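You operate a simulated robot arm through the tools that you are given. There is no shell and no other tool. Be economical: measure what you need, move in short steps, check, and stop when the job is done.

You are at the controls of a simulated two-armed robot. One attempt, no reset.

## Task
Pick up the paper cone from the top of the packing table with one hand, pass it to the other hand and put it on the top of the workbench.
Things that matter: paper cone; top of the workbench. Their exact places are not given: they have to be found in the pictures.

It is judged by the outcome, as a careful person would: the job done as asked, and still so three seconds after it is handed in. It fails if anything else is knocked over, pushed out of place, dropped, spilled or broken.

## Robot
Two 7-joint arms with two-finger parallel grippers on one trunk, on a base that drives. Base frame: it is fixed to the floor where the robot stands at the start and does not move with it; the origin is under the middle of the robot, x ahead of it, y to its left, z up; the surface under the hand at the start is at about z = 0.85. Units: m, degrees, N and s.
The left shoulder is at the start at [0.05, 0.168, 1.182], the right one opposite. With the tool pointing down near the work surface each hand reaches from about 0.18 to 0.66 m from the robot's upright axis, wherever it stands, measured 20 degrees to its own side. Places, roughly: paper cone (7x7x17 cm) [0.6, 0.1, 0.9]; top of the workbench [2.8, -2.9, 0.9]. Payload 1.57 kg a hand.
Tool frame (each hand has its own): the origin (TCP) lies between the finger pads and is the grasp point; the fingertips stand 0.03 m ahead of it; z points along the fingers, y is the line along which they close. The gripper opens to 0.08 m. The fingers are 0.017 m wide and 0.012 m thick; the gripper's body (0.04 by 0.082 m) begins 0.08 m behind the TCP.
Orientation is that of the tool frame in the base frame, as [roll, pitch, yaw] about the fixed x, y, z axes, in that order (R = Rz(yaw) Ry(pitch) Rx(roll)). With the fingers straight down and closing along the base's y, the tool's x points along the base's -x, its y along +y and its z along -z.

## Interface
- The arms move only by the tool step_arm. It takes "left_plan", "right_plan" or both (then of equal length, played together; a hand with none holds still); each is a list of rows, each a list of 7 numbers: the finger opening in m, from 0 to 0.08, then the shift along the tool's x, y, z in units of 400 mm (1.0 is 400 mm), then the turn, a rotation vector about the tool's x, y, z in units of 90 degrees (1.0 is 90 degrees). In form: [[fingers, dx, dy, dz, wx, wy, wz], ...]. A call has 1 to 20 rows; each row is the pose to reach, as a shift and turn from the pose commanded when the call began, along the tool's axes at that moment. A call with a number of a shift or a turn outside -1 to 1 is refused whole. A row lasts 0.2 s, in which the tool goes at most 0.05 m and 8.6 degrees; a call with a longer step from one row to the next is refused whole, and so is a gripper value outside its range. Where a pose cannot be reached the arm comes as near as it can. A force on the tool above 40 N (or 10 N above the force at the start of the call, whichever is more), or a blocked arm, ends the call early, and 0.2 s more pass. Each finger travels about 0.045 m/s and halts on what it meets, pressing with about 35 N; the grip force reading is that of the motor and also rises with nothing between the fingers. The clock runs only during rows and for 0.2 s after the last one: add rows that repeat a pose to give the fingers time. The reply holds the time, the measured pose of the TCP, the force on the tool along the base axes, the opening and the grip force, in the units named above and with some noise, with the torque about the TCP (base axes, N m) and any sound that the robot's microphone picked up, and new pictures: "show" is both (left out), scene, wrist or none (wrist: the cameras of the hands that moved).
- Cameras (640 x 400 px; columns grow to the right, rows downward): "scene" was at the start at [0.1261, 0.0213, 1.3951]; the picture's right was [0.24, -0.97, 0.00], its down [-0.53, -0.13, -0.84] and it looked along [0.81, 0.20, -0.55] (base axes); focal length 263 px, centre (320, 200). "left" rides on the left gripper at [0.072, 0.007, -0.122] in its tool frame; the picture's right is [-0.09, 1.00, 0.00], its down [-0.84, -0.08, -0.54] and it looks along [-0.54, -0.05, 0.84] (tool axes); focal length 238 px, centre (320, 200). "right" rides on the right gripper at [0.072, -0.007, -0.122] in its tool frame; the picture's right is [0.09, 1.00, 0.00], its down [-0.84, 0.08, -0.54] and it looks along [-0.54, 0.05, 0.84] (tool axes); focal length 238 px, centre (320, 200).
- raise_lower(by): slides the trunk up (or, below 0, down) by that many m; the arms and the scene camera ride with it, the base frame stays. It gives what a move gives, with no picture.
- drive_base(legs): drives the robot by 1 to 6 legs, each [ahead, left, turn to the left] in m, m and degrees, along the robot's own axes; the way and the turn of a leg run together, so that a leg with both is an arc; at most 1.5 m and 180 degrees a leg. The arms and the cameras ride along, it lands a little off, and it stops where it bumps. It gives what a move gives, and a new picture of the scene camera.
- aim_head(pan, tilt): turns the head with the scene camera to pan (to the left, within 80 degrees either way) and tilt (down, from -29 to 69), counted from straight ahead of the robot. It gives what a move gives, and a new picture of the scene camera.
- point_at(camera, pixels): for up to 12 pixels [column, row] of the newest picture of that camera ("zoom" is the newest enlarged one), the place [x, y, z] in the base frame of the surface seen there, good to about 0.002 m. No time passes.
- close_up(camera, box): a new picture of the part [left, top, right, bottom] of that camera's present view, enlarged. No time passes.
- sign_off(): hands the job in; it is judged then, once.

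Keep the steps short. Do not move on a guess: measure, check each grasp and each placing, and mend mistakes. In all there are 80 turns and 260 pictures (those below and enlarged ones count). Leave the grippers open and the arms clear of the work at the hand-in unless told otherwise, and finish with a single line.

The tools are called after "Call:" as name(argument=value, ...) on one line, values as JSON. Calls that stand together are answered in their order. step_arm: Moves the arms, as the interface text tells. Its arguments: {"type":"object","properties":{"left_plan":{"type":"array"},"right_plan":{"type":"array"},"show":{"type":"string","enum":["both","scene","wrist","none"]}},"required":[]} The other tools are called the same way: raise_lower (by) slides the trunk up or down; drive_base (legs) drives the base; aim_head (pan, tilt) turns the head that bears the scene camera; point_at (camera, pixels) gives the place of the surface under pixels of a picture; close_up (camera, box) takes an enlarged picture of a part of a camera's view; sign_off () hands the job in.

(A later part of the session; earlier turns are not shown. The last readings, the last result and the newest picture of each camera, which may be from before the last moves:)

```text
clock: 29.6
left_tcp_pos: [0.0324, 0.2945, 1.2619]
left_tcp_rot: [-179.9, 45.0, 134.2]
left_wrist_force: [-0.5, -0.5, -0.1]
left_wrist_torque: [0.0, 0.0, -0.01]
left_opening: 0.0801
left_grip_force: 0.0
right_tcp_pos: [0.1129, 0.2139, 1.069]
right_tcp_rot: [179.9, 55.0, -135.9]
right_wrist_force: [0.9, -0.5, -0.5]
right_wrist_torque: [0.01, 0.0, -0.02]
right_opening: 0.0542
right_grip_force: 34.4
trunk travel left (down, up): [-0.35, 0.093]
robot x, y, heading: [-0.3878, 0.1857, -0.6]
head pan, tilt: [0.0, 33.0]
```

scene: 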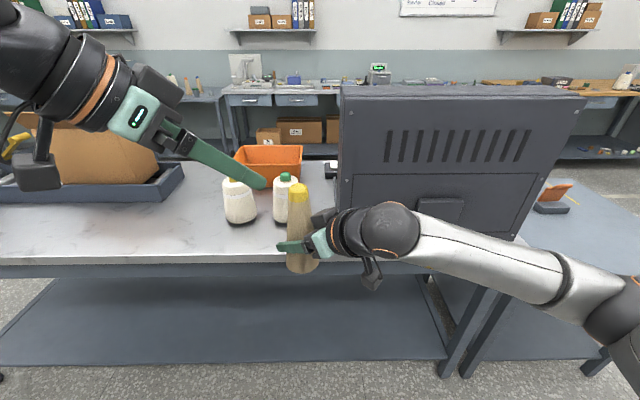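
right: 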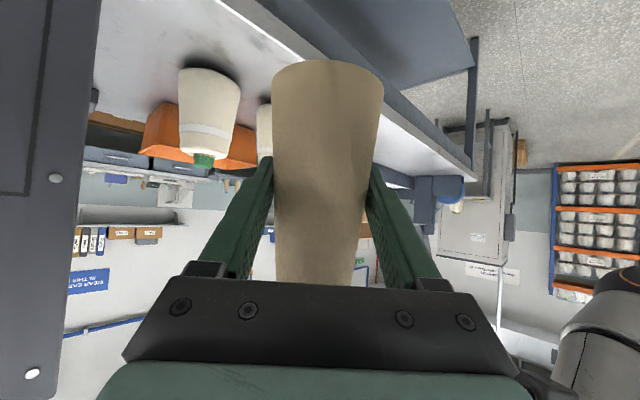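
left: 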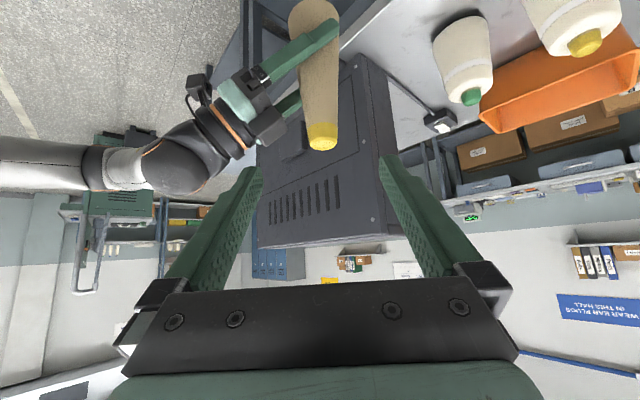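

The hand-over is done: the cone is upright in the right hand. I'll bring both hands in a bit for travel, then look right towards the workbench.

Call:
step_arm(left_plan=[[0.08, 0.05, 0.04, -0.05, 0, 0, 0], [0.08, 0.1, 0.08, -0.1, 0, 0, 0], [0.08, 0.15, 0.12, -0.13, 0, 0, 0], [0.08, 0.2, 0.15, -0.16, 0, 0, 0]], right_plan=[[0.04, 0, 0, -0.05, 0, 0, 0], [0.04, 0, 0, -0.1, 0, 0, 0], [0.04, 0, 0, -0.15, 0, 0, 0], [0.04, 0, 0, -0.2, 0, 0, 0]], show="none")

Call:
aim_head(pan=-45, tilt=12)

Call:
aim_head(pan=-80, tilt=20)

```text
clock: 30.6
left_tcp_pos: [0.0053, 0.4091, 1.2531]
left_tcp_rot: [-180.0, 45.1, 134.1]
left_wrist_force: [0.1, -0.4, 0.1]
left_wrist_torque: [0.01, 0.0, 0.0]
left_opening: 0.0803
left_grip_force: 0.1
right_tcp_pos: [0.0665, 0.1687, 1.1161]
right_tcp_rot: [180.0, 55.1, -135.9]
right_wrist_force: [-1.0, -0.2, -0.8]
right_wrist_torque: [-0.03, 0.03, -0.02]
right_opening: 0.0543
right_grip_force: 35.3
trunk travel left (down, up): [-0.35, 0.093]
robot x, y, heading: [-0.387, 0.1863, -1.0]
head pan, tilt: [0.0, 33.0]
```

```text
clock: 31.7
left_tcp_pos: [0.0067, 0.4083, 1.2534]
left_tcp_rot: [-180.0, 45.0, 134.1]
left_wrist_force: [0.8, 0.1, -0.2]
left_wrist_torque: [-0.05, -0.01, -0.01]
left_opening: 0.0802
left_grip_force: 0.1
right_tcp_pos: [0.0667, 0.1687, 1.1145]
right_tcp_rot: [180.0, 55.0, -136.1]
right_wrist_force: [-0.3, 0.4, -0.2]
right_wrist_torque: [0.0, 0.01, -0.03]
right_opening: 0.0543
right_grip_force: 34.5
trunk travel left (down, up): [-0.35, 0.093]
robot x, y, heading: [-0.3892, 0.1844, -1.2]
head pan, tilt: [-45.0, 12.0]
```

scene: 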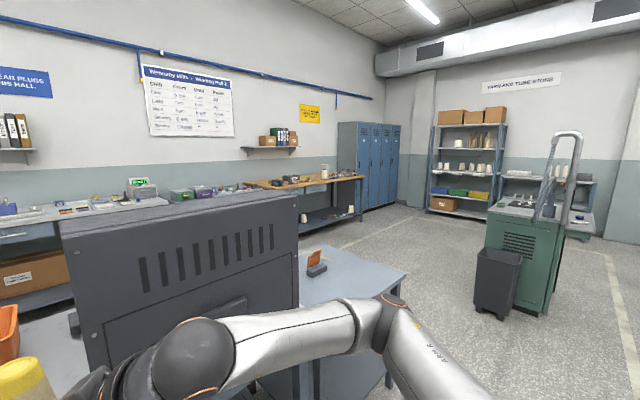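

```text
clock: 32.7
left_tcp_pos: [0.0065, 0.4083, 1.253]
left_tcp_rot: [180.0, 44.9, 134.1]
left_wrist_force: [-1.1, -0.1, -0.2]
left_wrist_torque: [0.04, -0.01, 0.01]
left_opening: 0.0799
left_grip_force: 0.1
right_tcp_pos: [0.0664, 0.1695, 1.1146]
right_tcp_rot: [180.0, 55.0, -135.9]
right_wrist_force: [0.7, -0.4, -0.9]
right_wrist_torque: [-0.02, 0.01, 0.0]
right_opening: 0.0542
right_grip_force: 35.5
trunk travel left (down, up): [-0.35, 0.093]
robot x, y, heading: [-0.3923, 0.1893, -1.2]
head pan, tilt: [-80.0, 20.0]
```

scene: 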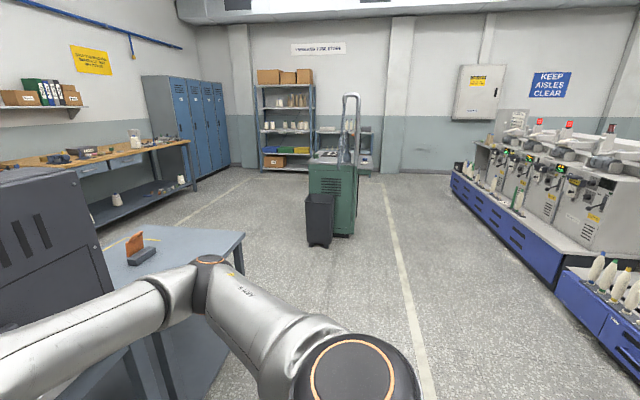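

The wooden-topped bench against the far wall, left, fits (2.8, −2.9). I'll measure it, the side table, and the green cart.

Call:
point_at(camera="scene", pixels=[[185, 142], [150, 147], [100, 157], [40, 163], [135, 143], [244, 235], [195, 300], [150, 230], [309, 210], [320, 245], [190, 185], [240, 272]])

Call:
close_up(camera="scene", box=[0, 100, 240, 250])

```text
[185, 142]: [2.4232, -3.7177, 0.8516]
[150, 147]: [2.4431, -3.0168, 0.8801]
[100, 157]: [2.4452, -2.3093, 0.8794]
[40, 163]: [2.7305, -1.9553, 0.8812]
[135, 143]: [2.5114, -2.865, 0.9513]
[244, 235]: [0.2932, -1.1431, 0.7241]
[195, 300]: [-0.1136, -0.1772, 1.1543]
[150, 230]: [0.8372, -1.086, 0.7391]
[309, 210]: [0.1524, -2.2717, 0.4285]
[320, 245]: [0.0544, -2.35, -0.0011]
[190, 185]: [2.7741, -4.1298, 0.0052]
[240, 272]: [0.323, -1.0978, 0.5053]
```

```text
2.67 times, centred on (120, 175) of scene
```

zoom: 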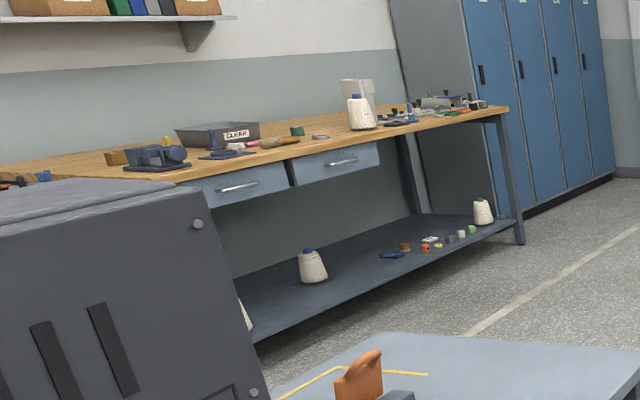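

The bench front edge is x≈2.43, top z≈0.88. The side table corner is at (0.29, −1.14) and the bin at (0.15, −2.27), which leaves about a 1.1 m gap. I'll strafe right keeping my heading: first back 0.1, then right 1.85 in two legs.

Call:
drive_base(legs=[[-0.1, 0, 0], [0, -0.95, 0], [0, -0.9, 0]])

Call:
aim_head(pan=-30, tilt=25)

```text
clock: 50.0
left_tcp_pos: [-0.1482, -1.44, 1.2533]
left_tcp_rot: [-179.9, 45.0, 132.8]
left_wrist_force: [-0.2, -0.1, 0.3]
left_wrist_torque: [-0.01, -0.01, -0.01]
left_opening: 0.0801
left_grip_force: 0.1
right_tcp_pos: [-0.0927, -1.6813, 1.1148]
right_tcp_rot: [-180.0, 55.0, -137.2]
right_wrist_force: [-0.4, -0.3, -0.9]
right_wrist_torque: [0.01, -0.02, 0.0]
right_opening: 0.0539
right_grip_force: 34.9
trunk travel left (down, up): [-0.35, 0.093]
robot x, y, heading: [-0.5477, -1.6541, -2.2]
head pan, tilt: [-80.0, 20.0]
```

scene: 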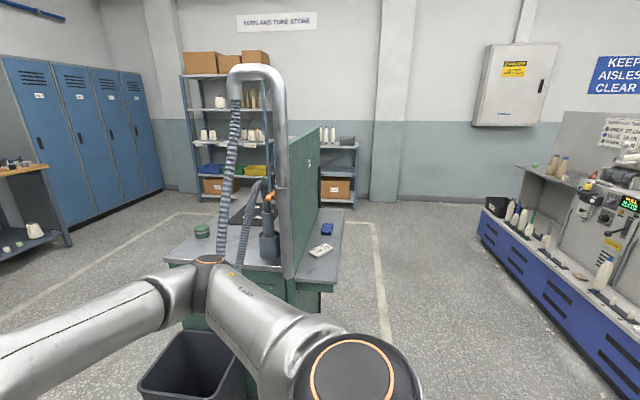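

```text
clock: 51.1
left_tcp_pos: [-0.1486, -1.44, 1.2531]
left_tcp_rot: [179.9, 45.0, 132.8]
left_wrist_force: [-0.6, -1.1, 0.0]
left_wrist_torque: [0.0, 0.04, 0.01]
left_opening: 0.08
left_grip_force: 0.1
right_tcp_pos: [-0.0931, -1.6816, 1.117]
right_tcp_rot: [-180.0, 54.9, -137.4]
right_wrist_force: [0.0, 0.3, -0.5]
right_wrist_torque: [0.0, -0.03, 0.0]
right_opening: 0.054
right_grip_force: 34.9
trunk travel left (down, up): [-0.35, 0.093]
robot x, y, heading: [-0.5484, -1.6555, -2.2]
head pan, tilt: [-30.0, 25.0]
```

scene: 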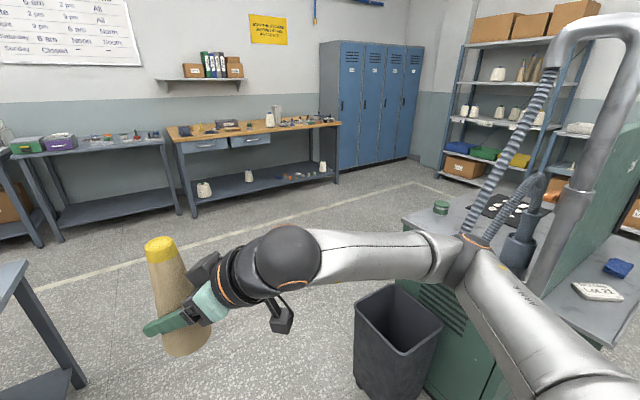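

The right elbow appears close to the cart in this picture, so I'll measure clearances before moving.

Call:
point_at(camera="scene", pixels=[[440, 245], [475, 245], [520, 240], [440, 207], [410, 225], [370, 300], [438, 322], [570, 250], [180, 130], [335, 124], [25, 265], [345, 270]])

```text
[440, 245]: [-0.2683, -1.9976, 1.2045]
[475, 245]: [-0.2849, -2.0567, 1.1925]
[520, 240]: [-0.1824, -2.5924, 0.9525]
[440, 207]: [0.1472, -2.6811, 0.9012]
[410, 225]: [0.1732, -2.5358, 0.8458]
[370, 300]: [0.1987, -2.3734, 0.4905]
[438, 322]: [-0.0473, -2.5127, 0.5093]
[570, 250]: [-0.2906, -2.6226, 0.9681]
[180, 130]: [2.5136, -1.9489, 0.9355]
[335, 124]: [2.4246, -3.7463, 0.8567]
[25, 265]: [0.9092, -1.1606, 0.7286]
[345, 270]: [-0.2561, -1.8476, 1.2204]
```

There is 0.3 m between elbow and cart and the way ahead is clear. I'll straighten the heading and drive 1.45 m ahead, past the side table and bin, then look at the bench top.

Call:
drive_base(legs=[[0, 0, 2.2], [1.45, 0, 0]])

Call:
close_up(camera="scene", box=[160, 60, 480, 260])

```text
clock: 58.5
left_tcp_pos: [1.2472, -1.4379, 1.2524]
left_tcp_rot: [-180.0, 44.9, 134.5]
left_wrist_force: [-0.2, 0.3, -1.1]
left_wrist_torque: [-0.02, 0.01, 0.03]
left_opening: 0.0798
left_grip_force: 0.0
right_tcp_pos: [1.3091, -1.677, 1.1154]
right_tcp_rot: [-180.0, 55.0, -135.8]
right_wrist_force: [0.3, 0.2, -0.3]
right_wrist_torque: [-0.02, 0.0, -0.01]
right_opening: 0.0539
right_grip_force: 35.2
trunk travel left (down, up): [-0.35, 0.093]
robot x, y, heading: [0.8544, -1.6639, -0.7]
head pan, tilt: [-30.0, 25.0]
```

scene: 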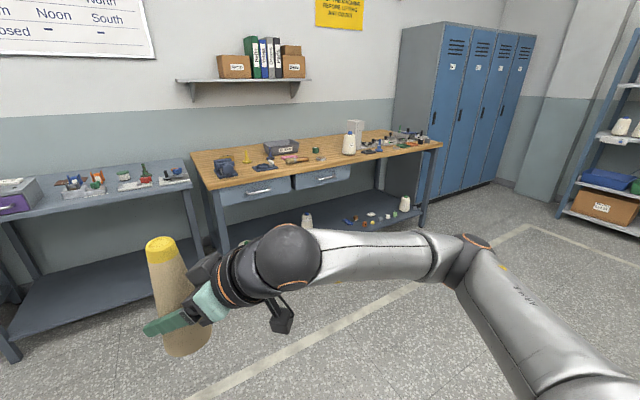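

```text
2.00 times, centred on (320, 160) of scene
```

zoom: 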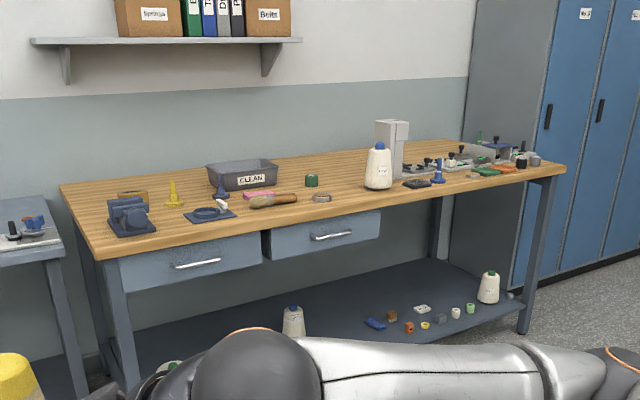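

The wooden workbench is seen clearly. Free places near the front edge are around zoom (345,205) and (180,228). I'll measure those and the objects around.

Call:
point_at(camera="zoom", pixels=[[345, 207], [350, 195], [322, 197], [378, 185], [412, 184], [270, 203], [215, 215], [150, 230], [180, 232], [100, 250], [290, 185], [130, 225]])

```text
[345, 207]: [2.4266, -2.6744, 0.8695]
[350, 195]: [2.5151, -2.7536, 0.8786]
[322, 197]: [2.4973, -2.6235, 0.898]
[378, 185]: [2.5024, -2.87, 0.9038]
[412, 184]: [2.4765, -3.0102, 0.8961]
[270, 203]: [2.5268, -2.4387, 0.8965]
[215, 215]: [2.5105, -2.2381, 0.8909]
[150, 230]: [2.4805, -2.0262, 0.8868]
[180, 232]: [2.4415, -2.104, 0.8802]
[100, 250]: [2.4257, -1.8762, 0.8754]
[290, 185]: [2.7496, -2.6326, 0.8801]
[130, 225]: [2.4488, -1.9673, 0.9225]
```

I'll take the gap between the metal ring (y≈−2.62) and the white yarn cone (y≈−2.88), target about (2.50, −2.745). Strafe right 1.0 m, then ahead 0.8 m and look down at it.

Call:
drive_base(legs=[[0, 0, 0.7], [0, -1.0, 0], [0.8, 0, 0]])

Call:
aim_head(pan=0, tilt=30)

```text
clock: 71.7
left_tcp_pos: [2.0446, -2.4188, 1.2525]
left_tcp_rot: [180.0, 45.0, 135.3]
left_wrist_force: [0.7, -0.4, 0.4]
left_wrist_torque: [-0.01, -0.02, -0.02]
left_opening: 0.0798
left_grip_force: 0.0
right_tcp_pos: [2.1109, -2.6565, 1.1148]
right_tcp_rot: [180.0, 54.9, -134.7]
right_wrist_force: [1.0, 0.2, -0.3]
right_wrist_torque: [0.01, 0.0, 0.01]
right_opening: 0.0539
right_grip_force: 35.0
trunk travel left (down, up): [-0.35, 0.093]
robot x, y, heading: [1.6548, -2.6468, 0.1]
head pan, tilt: [-30.0, 25.0]
```

scene: 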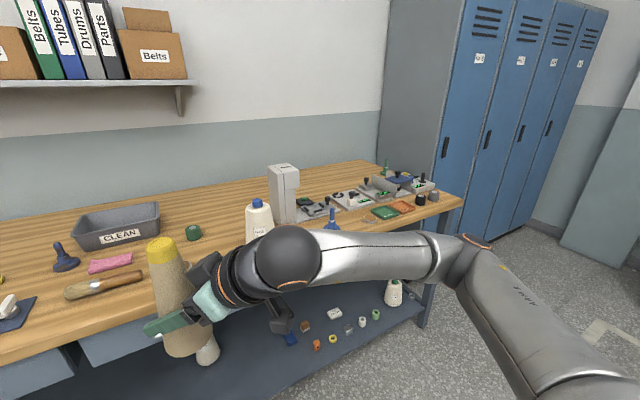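

```text
clock: 72.7
left_tcp_pos: [2.0442, -2.418, 1.2531]
left_tcp_rot: [179.9, 45.0, 135.4]
left_wrist_force: [-0.7, -1.5, 0.8]
left_wrist_torque: [-0.01, -0.02, 0.0]
left_opening: 0.08
left_grip_force: 0.1
right_tcp_pos: [2.1109, -2.6571, 1.1163]
right_tcp_rot: [-180.0, 54.9, -134.7]
right_wrist_force: [0.1, -0.6, -1.1]
right_wrist_torque: [-0.01, 0.01, 0.02]
right_opening: 0.0536
right_grip_force: 34.5
trunk travel left (down, up): [-0.35, 0.093]
robot x, y, heading: [1.6553, -2.6513, 0.2]
head pan, tilt: [0.0, 30.0]
```

scene: 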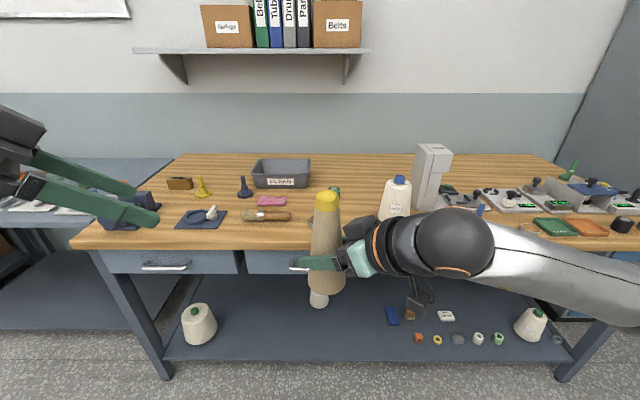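

The bench is in front. To place with the hand pointing straight ahead I'll yaw the right tool 40° about the vertical (the cone stays upright), moving slightly forward and right.

Call:
step_arm(right_plan=[[0.04, 0.002, -0.044, -0.003, 0.061, 0, 0.0425], [0.04, 0.004, -0.088, -0.006, 0.121, 0, 0.085], [0.04, 0.006, -0.132, -0.008, 0.182, 0, 0.1275], [0.04, 0.008, -0.177, -0.011, 0.243, 0, 0.17], [0.04, 0.01, -0.22, -0.014, 0.303, 0, 0.2125], [0.04, 0.011, -0.265, -0.016, 0.364, 0, 0.255], [0.04, 0.011, -0.265, -0.016, 0.364, 0, 0.255]])

```text
clock: 74.3
left_tcp_pos: [2.0447, -2.418, 1.2533]
left_tcp_rot: [180.0, 45.0, 135.4]
left_wrist_force: [-0.6, 0.4, 0.1]
left_wrist_torque: [-0.03, -0.01, -0.01]
left_opening: 0.0798
left_grip_force: 0.1
right_tcp_pos: [2.1797, -2.7384, 1.1161]
right_tcp_rot: [-180.0, 55.1, -174.7]
right_wrist_force: [0.0, 0.3, 0.1]
right_wrist_torque: [0.0, -0.03, 0.03]
right_opening: 0.0399
right_grip_force: 0.1
trunk travel left (down, up): [-0.35, 0.093]
robot x, y, heading: [1.6565, -2.6501, 0.4]
head pan, tilt: [0.0, 30.0]
```

scene: 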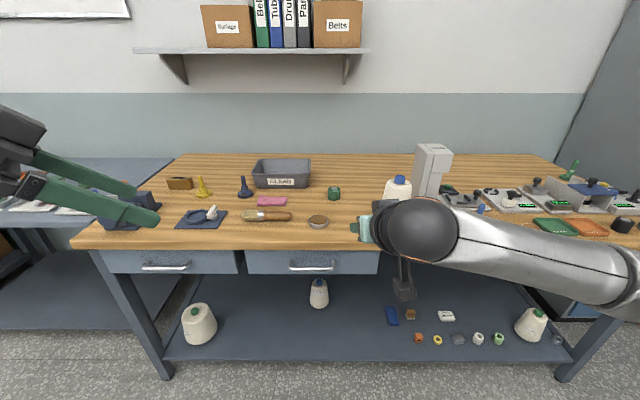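
right: 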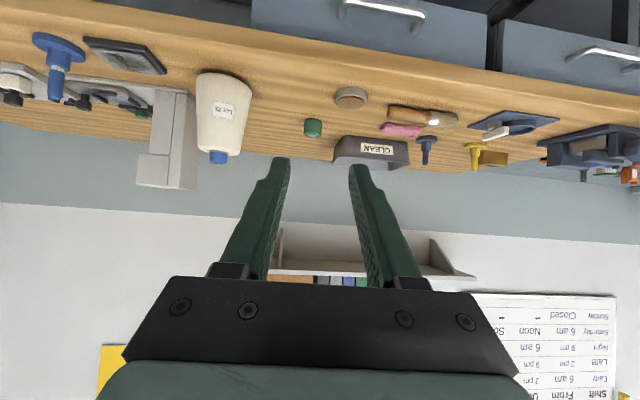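

The right grip reads 0.1 N and the fingers have closed to 0.04, so the cone has slipped out. I'll find it: look down in front.

Call:
aim_head(pan=-5, tilt=65)

Call:
aim_head(pan=40, tilt=55)

```text
clock: 75.3
left_tcp_pos: [2.0439, -2.4186, 1.2532]
left_tcp_rot: [179.9, 45.1, 135.3]
left_wrist_force: [-1.0, 0.2, 1.1]
left_wrist_torque: [-0.04, -0.02, 0.01]
left_opening: 0.0798
left_grip_force: 0.0
right_tcp_pos: [2.181, -2.7368, 1.1153]
right_tcp_rot: [180.0, 55.0, -174.7]
right_wrist_force: [-0.1, -0.5, -0.1]
right_wrist_torque: [0.01, -0.01, -0.05]
right_opening: 0.04
right_grip_force: 0.1
trunk travel left (down, up): [-0.35, 0.093]
robot x, y, heading: [1.656, -2.6486, 0.4]
head pan, tilt: [-5.0, 65.0]
```

scene: 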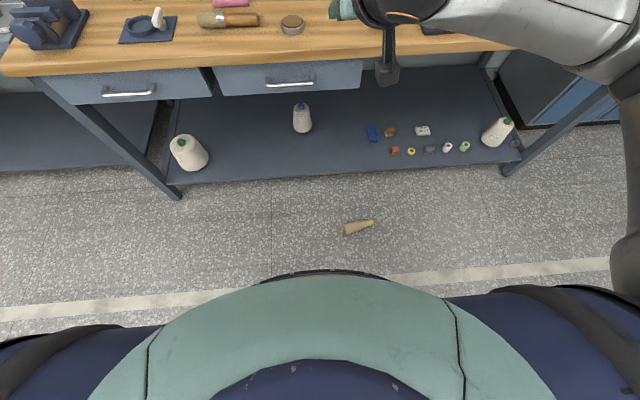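

```text
clock: 76.4
left_tcp_pos: [2.0446, -2.4177, 1.2531]
left_tcp_rot: [-179.9, 45.0, 135.4]
left_wrist_force: [0.9, -0.2, 0.0]
left_wrist_torque: [0.0, 0.0, -0.02]
left_opening: 0.0798
left_grip_force: 0.1
right_tcp_pos: [2.181, -2.7379, 1.1157]
right_tcp_rot: [179.9, 55.0, -174.8]
right_wrist_force: [-0.6, 0.1, -0.3]
right_wrist_torque: [0.0, -0.03, -0.03]
right_opening: 0.0401
right_grip_force: 0.1
trunk travel left (down, up): [-0.35, 0.093]
robot x, y, heading: [1.6563, -2.649, 0.3]
head pan, tilt: [40.0, 55.0]
```

scene: 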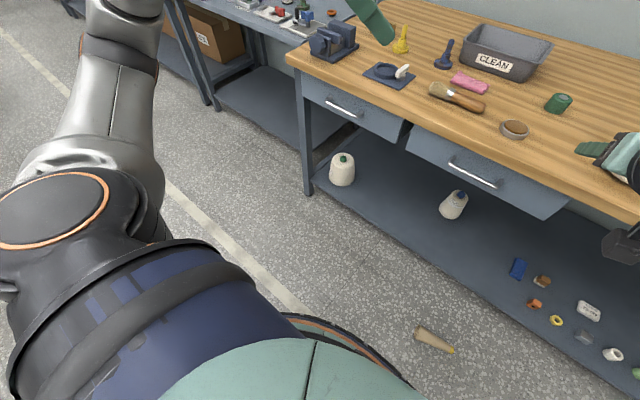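

The cone lies on the floor in front of the base. I'll inspect and measure it.

Call:
close_up(camera="scene", box=[360, 290, 520, 390])

Call:
point_at(camera="scene", pixels=[[418, 332], [435, 340], [453, 350], [340, 330], [370, 350], [385, 365], [310, 325], [440, 300]])

```text
4.00 times, centred on (440, 340) of scene
```

zoom: 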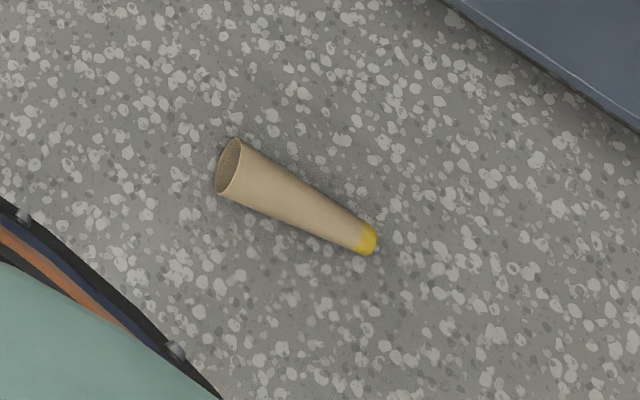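

```text
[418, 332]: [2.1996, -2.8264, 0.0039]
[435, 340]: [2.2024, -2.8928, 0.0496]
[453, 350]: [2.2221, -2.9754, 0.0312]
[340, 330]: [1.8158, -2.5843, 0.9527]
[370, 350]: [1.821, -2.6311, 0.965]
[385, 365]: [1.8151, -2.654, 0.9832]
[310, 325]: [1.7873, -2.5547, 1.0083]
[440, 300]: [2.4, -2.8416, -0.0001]
```

The cone is intact, lying on its side at (2.20, −2.83) to (2.22, −2.98). I must see whether the floor can be reached. First I'll back off from the bench a bit and look down at my own base on the right side.

Call:
drive_base(legs=[[-0.3, 0, 0]])

Call:
aim_head(pan=-60, tilt=69)

```text
clock: 78.5
left_tcp_pos: [1.7371, -2.4178, 1.2532]
left_tcp_rot: [180.0, 45.2, 135.7]
left_wrist_force: [0.1, -0.1, 0.1]
left_wrist_torque: [0.01, -0.01, 0.02]
left_opening: 0.08
left_grip_force: 0.2
right_tcp_pos: [1.8733, -2.7379, 1.1161]
right_tcp_rot: [179.8, 55.1, -174.4]
right_wrist_force: [0.1, 0.0, -0.1]
right_wrist_torque: [-0.02, -0.01, 0.02]
right_opening: 0.0399
right_grip_force: 0.0
trunk travel left (down, up): [-0.35, 0.093]
robot x, y, heading: [1.3497, -2.6534, 0.7]
head pan, tilt: [40.0, 55.0]
```

scene: 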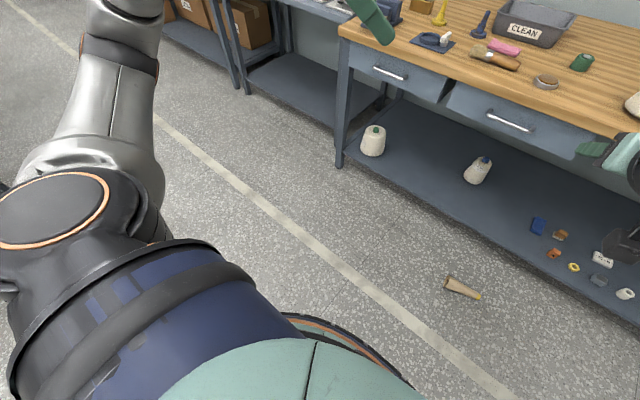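

```text
clock: 80.2
left_tcp_pos: [1.7381, -2.4191, 1.2536]
left_tcp_rot: [-180.0, 44.9, 135.7]
left_wrist_force: [0.3, -0.1, -0.6]
left_wrist_torque: [0.02, 0.01, -0.03]
left_opening: 0.08
left_grip_force: 0.1
right_tcp_pos: [1.8731, -2.7374, 1.1145]
right_tcp_rot: [179.9, 55.0, -174.6]
right_wrist_force: [0.4, 0.0, 0.2]
right_wrist_torque: [0.03, -0.02, -0.04]
right_opening: 0.0401
right_grip_force: 0.0
trunk travel left (down, up): [-0.35, 0.093]
robot x, y, heading: [1.3481, -2.6535, 0.6]
head pan, tilt: [-60.0, 68.8]
```

scene: 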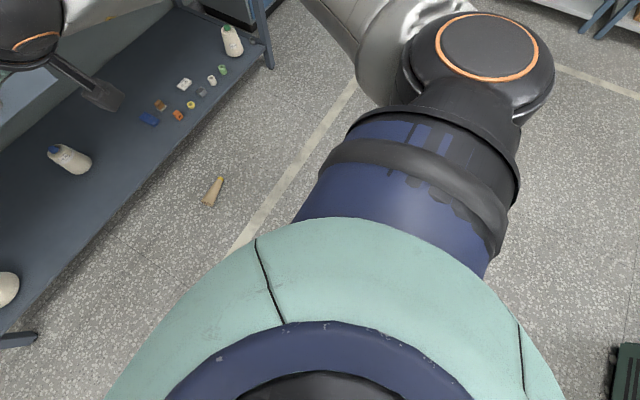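

The way is free around me. I'll lower the trunk fully and test how low the right hand can go.

Call:
raise_lower(by=-0.35)

```text
clock: 83.7
left_tcp_pos: [1.7368, -2.4187, 0.9031]
left_tcp_rot: [180.0, 45.1, 135.7]
left_wrist_force: [0.6, -0.2, 0.2]
left_wrist_torque: [0.02, 0.02, 0.0]
left_opening: 0.08
left_grip_force: 0.1
right_tcp_pos: [1.8734, -2.7372, 0.7649]
right_tcp_rot: [179.9, 55.0, -174.5]
right_wrist_force: [-0.6, -1.1, -0.6]
right_wrist_torque: [0.01, -0.03, 0.0]
right_opening: 0.0401
right_grip_force: 0.1
trunk travel left (down, up): [0.0, 0.443]
robot x, y, heading: [1.3461, -2.6516, 0.6]
head pan, tilt: [-60.0, 68.8]
```

Lowered. I'll bring the right hand down in front of me with the fingers turned to vertical, opening it.

Call:
step_arm(right_plan=[[0.05, 0.0996, -0.0214, 0.0213, 0, 0.0764, 0], [0.06, 0.1991, -0.0428, 0.0426, 0, 0.1528, 0], [0.07, 0.2987, -0.0641, 0.0639, 0, 0.2291, 0], [0.08, 0.3983, -0.0855, 0.0853, 0, 0.3055, 0], [0.08, 0.4978, -0.1069, 0.1066, 0, 0.3819, 0], [0.08, 0.5974, -0.1283, 0.1279, 0, 0.4583, 0], [0.08, 0.6969, -0.1496, 0.1492, 0, 0.5346, 0], [0.08, 0.7965, -0.171, 0.1705, 0, 0.611, 0], [0.08, 0.7965, -0.171, 0.1705, 0, 0.611, 0]], show="both")

```text
clock: 85.7
left_tcp_pos: [1.737, -2.4194, 0.9038]
left_tcp_rot: [-180.0, 45.0, 135.7]
left_wrist_force: [-0.9, 0.3, -0.3]
left_wrist_torque: [0.02, 0.0, -0.01]
left_opening: 0.0799
left_grip_force: 0.0
right_tcp_pos: [1.7552, -2.8137, 0.4623]
right_tcp_rot: [179.9, -0.1, -174.4]
right_wrist_force: [0.7, 0.3, 0.7]
right_wrist_torque: [0.04, 0.01, 0.01]
right_opening: 0.0801
right_grip_force: 0.0
trunk travel left (down, up): [0.0, 0.443]
robot x, y, heading: [1.3492, -2.6551, 0.5]
head pan, tilt: [-60.0, 68.8]
```

scene: 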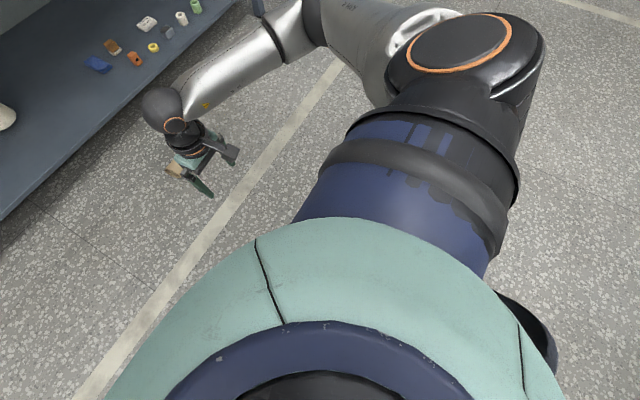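
right: 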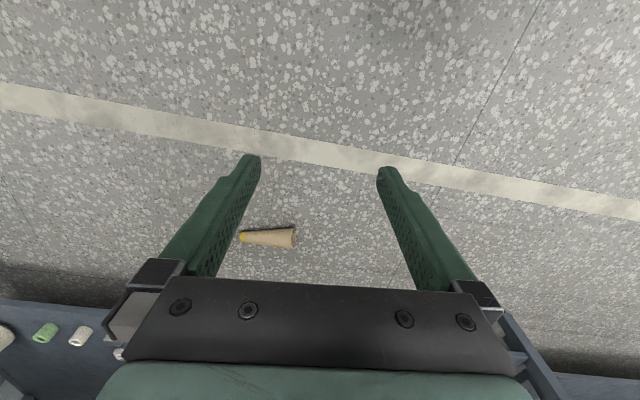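

The hand reaches z = 0.46 with ease. I'll continue straight down to test the lowest reach, with nothing under it (the cone is 0.4 m further ahead).

Call:
step_arm(right_plan=[[0.08, 0.0, 0, 0.11, 0, 0, 0], [0.08, 0.0, 0, 0.22, 0, 0, 0], [0.08, 0.02, 0, 0.33, 0, 0, 0], [0.08, 0.04, 0, 0.44, 0, 0, 0], [0.08, 0.06, 0, 0.55, 0, 0, 0], [0.08, 0.08, 0, 0.66, 0, 0, 0], [0.08, 0.1, 0, 0.77, 0, 0, 0], [0.08, 0.12, 0, 0.88, 0, 0, 0], [0.08, 0.12, 0, 0.98, 0, 0, 0], [0.08, 0.12, 0, 0.98, 0, 0, 0]])

```text
clock: 88.1
left_tcp_pos: [1.7268, -2.4134, 0.9114]
left_tcp_rot: [179.6, 46.0, 135.4]
left_wrist_force: [-0.1, 0.2, 1.1]
left_wrist_torque: [-0.03, -0.03, 0.03]
left_opening: 0.08
left_grip_force: 0.0
right_tcp_pos: [1.7343, -2.8649, 0.1475]
right_tcp_rot: [-176.9, 4.3, -175.7]
right_wrist_force: [0.0, 0.5, -0.3]
right_wrist_torque: [-0.02, 0.0, -0.01]
right_opening: 0.08
right_grip_force: 0.1
right hand out of reach, approached as far as the arm can: row 8, 9, 10
trunk travel left (down, up): [0.0, 0.443]
robot x, y, heading: [1.3474, -2.6547, 0.5]
head pan, tilt: [-60.0, 68.8]
stopped in row 10 (right hand): the arm was blocked; the commanded pose is now the measured one
```

scene: 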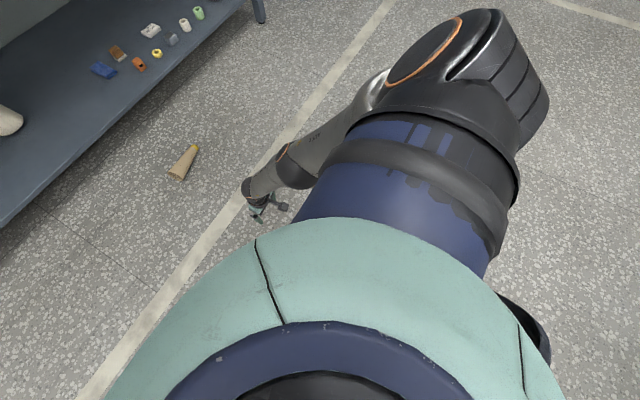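
right: 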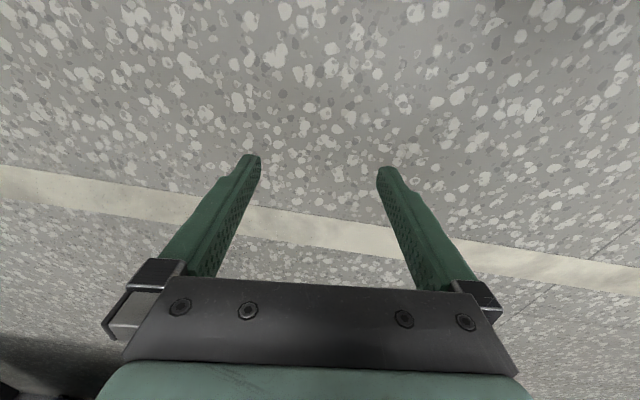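

Lowest reach with a vertical tool here is z≈0.147. Closer to the shoulder it will be lower. I need the base outline, so I'll measure what shows at the edge of my body.

Call:
point_at(camera="scene", pixels=[[525, 320], [545, 350], [500, 298], [540, 330], [200, 170], [170, 178], [270, 205], [285, 207], [400, 260], [230, 240], [320, 235], [560, 390]])

Call:
aim_head(pan=-80, tilt=50)

```text
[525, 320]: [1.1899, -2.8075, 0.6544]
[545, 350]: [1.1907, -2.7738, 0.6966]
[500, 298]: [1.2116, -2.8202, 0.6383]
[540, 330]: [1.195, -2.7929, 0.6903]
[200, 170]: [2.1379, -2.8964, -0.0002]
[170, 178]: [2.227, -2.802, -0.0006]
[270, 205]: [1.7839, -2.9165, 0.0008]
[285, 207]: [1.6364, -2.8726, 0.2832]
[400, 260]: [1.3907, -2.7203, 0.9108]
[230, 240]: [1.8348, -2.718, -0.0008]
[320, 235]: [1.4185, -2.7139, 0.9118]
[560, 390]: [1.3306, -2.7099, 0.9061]
```

```text
clock: 88.9
left_tcp_pos: [1.728, -2.4136, 0.9108]
left_tcp_rot: [179.6, 45.9, 135.5]
left_wrist_force: [0.6, 0.5, 0.2]
left_wrist_torque: [-0.01, -0.01, 0.0]
left_opening: 0.0804
left_grip_force: 0.0
right_tcp_pos: [1.7338, -2.8671, 0.1477]
right_tcp_rot: [-176.7, 4.3, -176.1]
right_wrist_force: [0.3, 0.0, -0.2]
right_wrist_torque: [-0.01, -0.01, -0.01]
right_opening: 0.0799
right_grip_force: 0.0
trunk travel left (down, up): [0.0, 0.443]
robot x, y, heading: [1.3482, -2.6522, 0.7]
head pan, tilt: [-80.0, 50.0]
```

scene: 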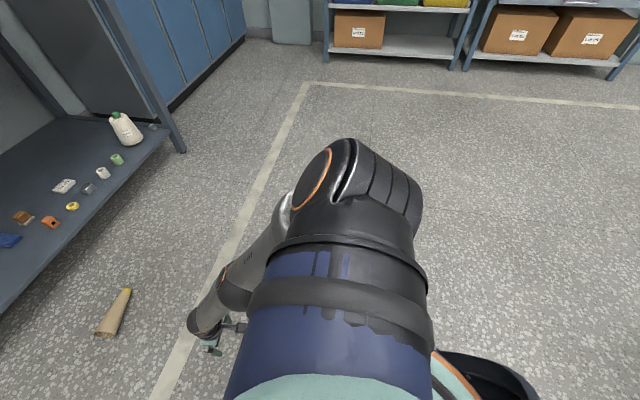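

The base itself is hidden. I'll raise the right hand a bit and pitch it so that its camera looks back at the base foot.

Call:
step_arm(right_plan=[[0.08, 0, 0, -0.11, 0, 0.08, 0], [0.08, 0, 0, -0.22, 0, 0.16, 0], [0.08, -0.05, 0, -0.33, 0, 0.24, 0], [0.08, -0.1, 0, -0.44, 0, 0.32, 0], [0.08, -0.15, 0, -0.55, 0, 0.4, 0], [0.08, -0.2, 0, -0.6, 0, 0.48, 0], [0.08, -0.25, 0, -0.6, 0, 0.56, 0]], show="wrist")

```text
clock: 90.5
left_tcp_pos: [1.7371, -2.419, 0.9029]
left_tcp_rot: [180.0, 45.0, 135.7]
left_wrist_force: [-0.2, -0.3, -0.2]
left_wrist_torque: [-0.02, 0.03, -0.02]
left_opening: 0.0799
left_grip_force: 0.0
right_tcp_pos: [1.7571, -2.8359, 0.4163]
right_tcp_rot: [-176.4, -45.5, -178.5]
right_wrist_force: [-0.5, 0.2, -0.5]
right_wrist_torque: [0.02, 0.01, 0.02]
right_opening: 0.0799
right_grip_force: 0.0
right hand out of reach, approached as far as the arm can: row 6, 7
trunk travel left (down, up): [0.0, 0.443]
robot x, y, heading: [1.3511, -2.6501, 0.5]
head pan, tilt: [-80.0, 50.0]
```

right: 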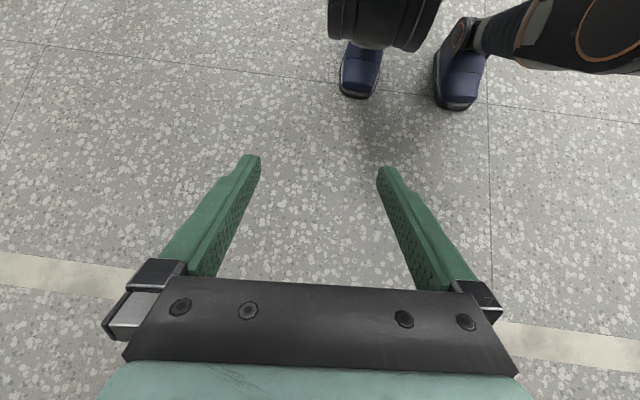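

I see the robot's own feet on the floor. Measuring them.

Call:
point_at(camera="right", pixels=[[357, 90], [345, 70], [458, 100], [440, 75], [380, 60], [485, 80], [380, 30], [340, 20], [520, 50], [600, 60], [470, 30], [370, 50]])

```text
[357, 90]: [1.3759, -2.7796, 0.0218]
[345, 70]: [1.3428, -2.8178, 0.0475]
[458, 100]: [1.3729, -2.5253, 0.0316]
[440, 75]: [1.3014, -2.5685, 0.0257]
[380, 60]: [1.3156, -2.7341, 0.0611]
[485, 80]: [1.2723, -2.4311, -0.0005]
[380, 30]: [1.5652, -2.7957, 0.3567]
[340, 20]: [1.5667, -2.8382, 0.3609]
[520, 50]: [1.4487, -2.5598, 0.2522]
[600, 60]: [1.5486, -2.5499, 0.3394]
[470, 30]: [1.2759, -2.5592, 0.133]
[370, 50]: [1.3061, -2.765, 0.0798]
```

The feet only reach x≈0.05 ahead, and the knees stick out to 0.21 at z≈0.36. So low points beside the feet can be reached, close under a shoulder. The cone's wide end faces +y. If I face −y it is on my left, and the left hand can pick it so that tilting the fingers forward stands it upright. First I'll bring the left hand to a vertical, lower pose and the right hand back up.

Call:
step_arm(left_plan=[[0.08, 0.0993, 0.0177, 0.0555, -0.0245, 0.0592, -0.0592], [0.08, 0.1985, 0.0354, 0.111, -0.049, 0.1184, -0.1184], [0.08, 0.2978, 0.0531, 0.1665, -0.0735, 0.1776, -0.1776], [0.08, 0.397, 0.0708, 0.222, -0.098, 0.2368, -0.2368], [0.08, 0.4963, 0.0884, 0.2775, -0.1225, 0.2959, -0.2959], [0.08, 0.5955, 0.1061, 0.333, -0.147, 0.3551, -0.3551], [0.08, 0.6948, 0.1238, 0.3885, -0.1715, 0.4143, -0.4143], [0.08, 0.794, 0.1415, 0.444, -0.196, 0.4735, -0.4735], [0.08, 0.794, 0.1415, 0.444, -0.196, 0.4735, -0.4735]], right_plan=[[0.08, 0.0333, 0, -0.0328, 0, -0.063, 0], [0.08, 0.0666, 0, -0.0656, 0, -0.126, 0], [0.08, 0.1, 0, -0.0984, 0, -0.189, 0], [0.08, 0.1333, 0, -0.1313, 0, -0.252, 0], [0.08, 0.1666, 0, -0.164, 0, -0.315, 0], [0.08, 0.2, 0, -0.197, 0, -0.378, 0], [0.08, 0.2332, 0, -0.23, 0, -0.441, 0], [0.08, 0.2665, 0, -0.2625, 0, -0.505, 0], [0.08, 0.2665, 0, -0.2625, 0, -0.505, 0]], show="none")

Call:
drive_base(legs=[[0, 0, -90.6]])

Call:
aim_head(pan=60, tilt=50)

```text
clock: 92.5
left_tcp_pos: [1.7067, -2.3086, 0.5518]
left_tcp_rot: [180.0, 0.0, -179.3]
left_wrist_force: [-0.2, -0.1, 0.0]
left_wrist_torque: [0.0, 0.02, 0.01]
left_opening: 0.08
left_grip_force: 0.0
right_tcp_pos: [1.7616, -2.8239, 0.5666]
right_tcp_rot: [-177.5, -1.6, -176.2]
right_wrist_force: [0.1, 0.6, -1.2]
right_wrist_torque: [-0.02, 0.0, -0.03]
right_opening: 0.0801
right_grip_force: 0.0
trunk travel left (down, up): [0.0, 0.443]
robot x, y, heading: [1.3505, -2.6501, 0.4]
head pan, tilt: [-80.0, 50.0]
```

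```text
clock: 96.7
left_tcp_pos: [1.6938, -3.0096, 0.5526]
left_tcp_rot: [-179.9, 0.0, 90.8]
left_wrist_force: [-0.4, -0.2, -0.3]
left_wrist_torque: [-0.03, -0.02, 0.03]
left_opening: 0.0801
left_grip_force: 0.1
right_tcp_pos: [1.1786, -3.065, 0.5662]
right_tcp_rot: [-177.6, -1.8, 94.3]
right_wrist_force: [-0.4, 0.3, -0.7]
right_wrist_torque: [-0.02, -0.02, 0.01]
right_opening: 0.08
right_grip_force: 0.2
trunk travel left (down, up): [0.0, 0.443]
robot x, y, heading: [1.3467, -2.6531, -89.0]
head pan, tilt: [-80.0, 50.0]
```

scene: 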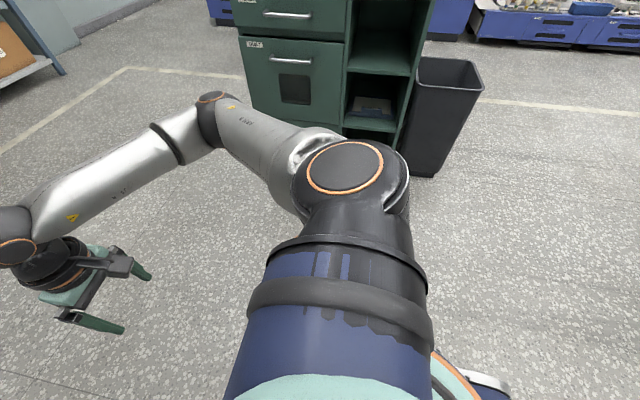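

```text
clock: 98.9
left_tcp_pos: [1.6932, -3.0102, 0.5531]
left_tcp_rot: [-179.9, -0.1, 90.9]
left_wrist_force: [0.3, -0.2, -0.1]
left_wrist_torque: [0.04, 0.01, -0.01]
left_opening: 0.0802
left_grip_force: 0.0
right_tcp_pos: [1.1786, -3.0667, 0.5672]
right_tcp_rot: [-177.5, -1.7, 94.2]
right_wrist_force: [-0.5, -0.5, 0.0]
right_wrist_torque: [-0.02, 0.07, 0.0]
right_opening: 0.08
right_grip_force: 0.0
trunk travel left (down, up): [0.0, 0.443]
robot x, y, heading: [1.3489, -2.658, -89.3]
head pan, tilt: [60.0, 50.0]
```

scene: 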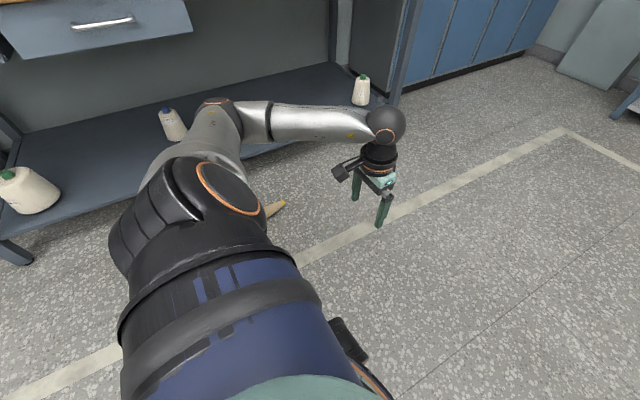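

Now I'll test the low reach with the left hand beside the left foot (rel. x≈0.15, y≈0.34), still away from the cone.

Call:
step_arm(left_plan=[[0.08, 0.05, 0, 0.095, 0, 0, 0], [0.08, 0.1, 0, 0.19, 0, 0, 0], [0.08, 0.15, 0, 0.285, 0, 0, 0], [0.08, 0.2, 0, 0.38, 0, 0, 0], [0.08, 0.25, 0, 0.475, 0, 0, 0], [0.08, 0.3, 0, 0.57, 0, 0, 0], [0.08, 0.35, 0, 0.665, 0, 0, 0], [0.08, 0.4, 0, 0.76, 0, 0, 0], [0.08, 0.45, 0, 0.855, 0, 0, 0], [0.08, 0.5, 0, 0.95, 0, 0, 0]])

```text
clock: 101.1
left_tcp_pos: [1.6884, -2.8075, 0.1739]
left_tcp_rot: [179.9, 0.0, 91.0]
left_wrist_force: [-0.3, 0.6, 0.0]
left_wrist_torque: [-0.03, -0.01, -0.03]
left_opening: 0.08
left_grip_force: 0.1
right_tcp_pos: [1.1782, -3.066, 0.5669]
right_tcp_rot: [-177.4, -1.7, 94.2]
right_wrist_force: [0.2, 0.3, -0.1]
right_wrist_torque: [-0.01, -0.02, -0.02]
right_opening: 0.0798
right_grip_force: 0.1
trunk travel left (down, up): [0.0, 0.443]
robot x, y, heading: [1.3459, -2.6496, -88.9]
head pan, tilt: [60.0, 50.0]
```

scene: 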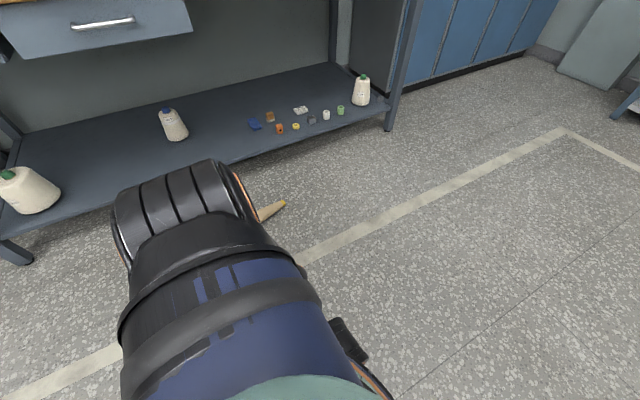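
left: 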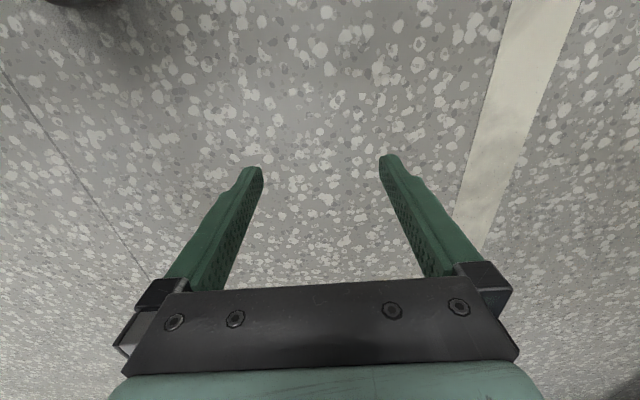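

Reached exactly. I'll go further down, 0.125 m, to z≈0.05.

Call:
step_arm(left_plan=[[0.08, 0, 0, 0.08, 0, 0, 0], [0.08, 0, 0, 0.16, 0, 0, 0], [0.08, 0, 0, 0.24, 0, 0, 0], [0.08, 0, 0, 0.31, 0, 0, 0], [0.08, 0, 0, 0.31, 0, 0, 0]], show="none")

```text
clock: 102.3
left_tcp_pos: [1.6893, -2.8056, 0.0663]
left_tcp_rot: [-179.9, 0.2, 90.8]
left_wrist_force: [0.0, 0.0, -0.8]
left_wrist_torque: [0.0, -0.03, 0.0]
left_opening: 0.08
left_grip_force: 0.0
left hand out of reach, approached as far as the arm can: row 4, 5
right_tcp_pos: [1.1777, -3.0669, 0.5669]
right_tcp_rot: [-177.4, -1.6, 94.2]
right_wrist_force: [-0.3, -0.4, 0.3]
right_wrist_torque: [0.02, -0.01, 0.02]
right_opening: 0.08
right_grip_force: 0.0
trunk travel left (down, up): [0.0, 0.443]
robot x, y, heading: [1.3482, -2.6504, -89.2]
head pan, tilt: [60.0, 50.0]
```

z = 0.066 reached (fingertips 0.036). Nearer under the shoulder it goes a bit lower, which is enough to grip the wide end. I'll raise the hand to 0.17, drive part way to the cone, and look.

Call:
step_arm(left_plan=[[0.08, 0, 0, -0.1, 0, 0, 0], [0.08, 0, 0, -0.2, 0, 0, 0], [0.08, 0, 0, -0.27, 0, 0, 0]], show="none")

Call:
drive_base(legs=[[0.075, 0, 0], [0, 0.4, 0]])

Call:
close_up(camera="left", box=[0, 0, 640, 400])

```text
clock: 103.1
left_tcp_pos: [1.6898, -2.8056, 0.1736]
left_tcp_rot: [180.0, 0.2, 90.9]
left_wrist_force: [-1.1, -0.6, -0.9]
left_wrist_torque: [0.02, 0.02, 0.01]
left_opening: 0.0797
left_grip_force: 0.2
left hand out of reach, approached as far as the arm can: row 1
right_tcp_pos: [1.1787, -3.0656, 0.5667]
right_tcp_rot: [-177.5, -1.7, 94.2]
right_wrist_force: [0.0, 0.3, 0.6]
right_wrist_torque: [-0.02, -0.02, 0.02]
right_opening: 0.08
right_grip_force: 0.0
trunk travel left (down, up): [0.0, 0.443]
robot x, y, heading: [1.3505, -2.6507, -89.2]
head pan, tilt: [60.0, 50.0]
```

```text
clock: 107.8
left_tcp_pos: [2.089, -2.8676, 0.1737]
left_tcp_rot: [-180.0, 0.0, 91.5]
left_wrist_force: [0.6, 0.0, 0.4]
left_wrist_torque: [0.0, 0.01, 0.02]
left_opening: 0.08
left_grip_force: 0.1
right_tcp_pos: [1.5816, -3.1338, 0.5671]
right_tcp_rot: [-177.5, -1.7, 94.7]
right_wrist_force: [-0.5, 1.0, -0.3]
right_wrist_torque: [-0.03, -0.02, -0.03]
right_opening: 0.0797
right_grip_force: 0.1
trunk travel left (down, up): [0.0, 0.443]
robot x, y, heading: [1.7444, -2.7194, -88.4]
head pan, tilt: [60.0, 50.0]
```

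scene: 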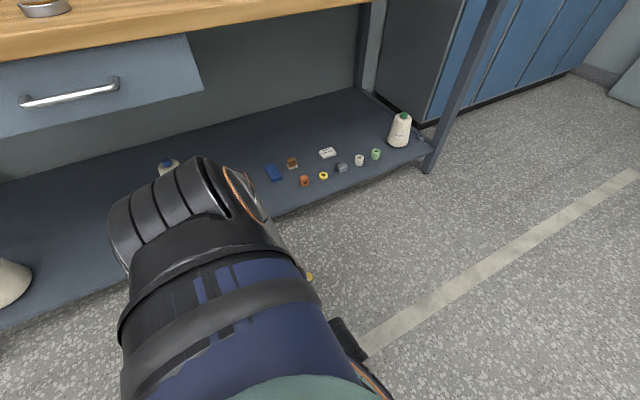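

```text
1.00 times, centred on (320, 200) of left (not enlarged: the box is as wide or as high as the picture)
```

zoom: 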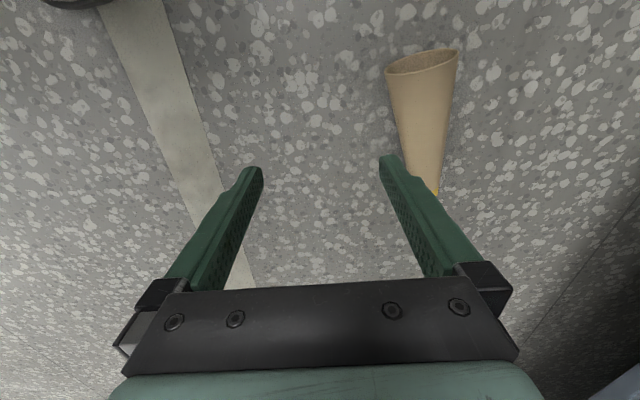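

The cone shows right of the hand at (420,100). I'll measure the cone and the shoulder's margin to the drawer.

Call:
point_at(camera="left", pixels=[[420, 62], [424, 80], [424, 100], [425, 130], [398, 100], [450, 100], [387, 72], [457, 52], [432, 170], [437, 192], [75, 3]])

Call:
point_at(camera="scene", pixels=[[130, 210], [195, 170], [240, 190], [75, 95], [200, 75], [150, 205]])

```text
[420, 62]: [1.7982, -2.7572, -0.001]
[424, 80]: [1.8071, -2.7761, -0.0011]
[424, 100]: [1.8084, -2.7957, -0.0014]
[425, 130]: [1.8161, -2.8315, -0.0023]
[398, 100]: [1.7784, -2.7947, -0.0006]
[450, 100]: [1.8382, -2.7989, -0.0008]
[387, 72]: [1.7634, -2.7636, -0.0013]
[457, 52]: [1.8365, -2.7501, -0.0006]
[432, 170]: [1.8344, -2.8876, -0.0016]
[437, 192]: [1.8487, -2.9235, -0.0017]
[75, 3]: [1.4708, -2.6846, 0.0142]
```

```text
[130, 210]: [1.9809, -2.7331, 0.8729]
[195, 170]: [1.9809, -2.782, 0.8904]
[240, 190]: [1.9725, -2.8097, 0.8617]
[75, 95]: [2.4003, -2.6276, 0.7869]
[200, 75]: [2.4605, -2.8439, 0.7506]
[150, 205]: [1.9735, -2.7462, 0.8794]
```

The left camera's stored picture was an older one, so I'll measure in the enlarged picture instead.

Call:
point_at(camera="zoom", pixels=[[420, 66], [422, 80], [424, 100], [425, 130], [398, 100], [450, 100], [387, 72], [457, 52], [432, 170], [437, 190], [75, 2], [420, 90]])

```text
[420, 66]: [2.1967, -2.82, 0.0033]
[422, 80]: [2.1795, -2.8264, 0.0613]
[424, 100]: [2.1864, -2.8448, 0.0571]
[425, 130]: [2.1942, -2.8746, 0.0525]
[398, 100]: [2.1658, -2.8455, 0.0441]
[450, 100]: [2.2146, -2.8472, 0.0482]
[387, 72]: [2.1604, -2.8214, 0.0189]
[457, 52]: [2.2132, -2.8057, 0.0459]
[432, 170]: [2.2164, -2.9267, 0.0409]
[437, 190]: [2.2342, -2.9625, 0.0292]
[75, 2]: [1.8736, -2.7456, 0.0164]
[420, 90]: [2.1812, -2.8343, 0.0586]
```

Now: the cone axis runs from (2.182, −2.815) towards (2.23, −2.965), 17° off −y. The grasp point is (2.1925, −2.849). I'll strafe left 0.144 m.

Call:
drive_base(legs=[[0, 0.144, 0]])

```text
clock: 109.7
left_tcp_pos: [2.2311, -2.8665, 0.1748]
left_tcp_rot: [-180.0, 0.0, 91.2]
left_wrist_force: [0.8, -0.3, 0.3]
left_wrist_torque: [-0.02, 0.0, 0.02]
left_opening: 0.0798
left_grip_force: 0.1
right_tcp_pos: [1.7219, -3.1296, 0.5675]
right_tcp_rot: [-177.5, -1.5, 94.6]
right_wrist_force: [0.1, 0.3, 0.5]
right_wrist_torque: [0.01, 0.0, 0.01]
right_opening: 0.0798
right_grip_force: 0.1
trunk travel left (down, up): [0.0, 0.443]
robot x, y, heading: [1.8895, -2.716, -88.5]
head pan, tilt: [60.0, 50.0]
```

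scene: 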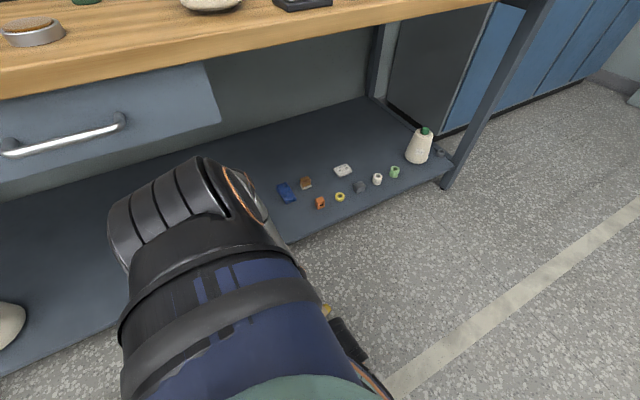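

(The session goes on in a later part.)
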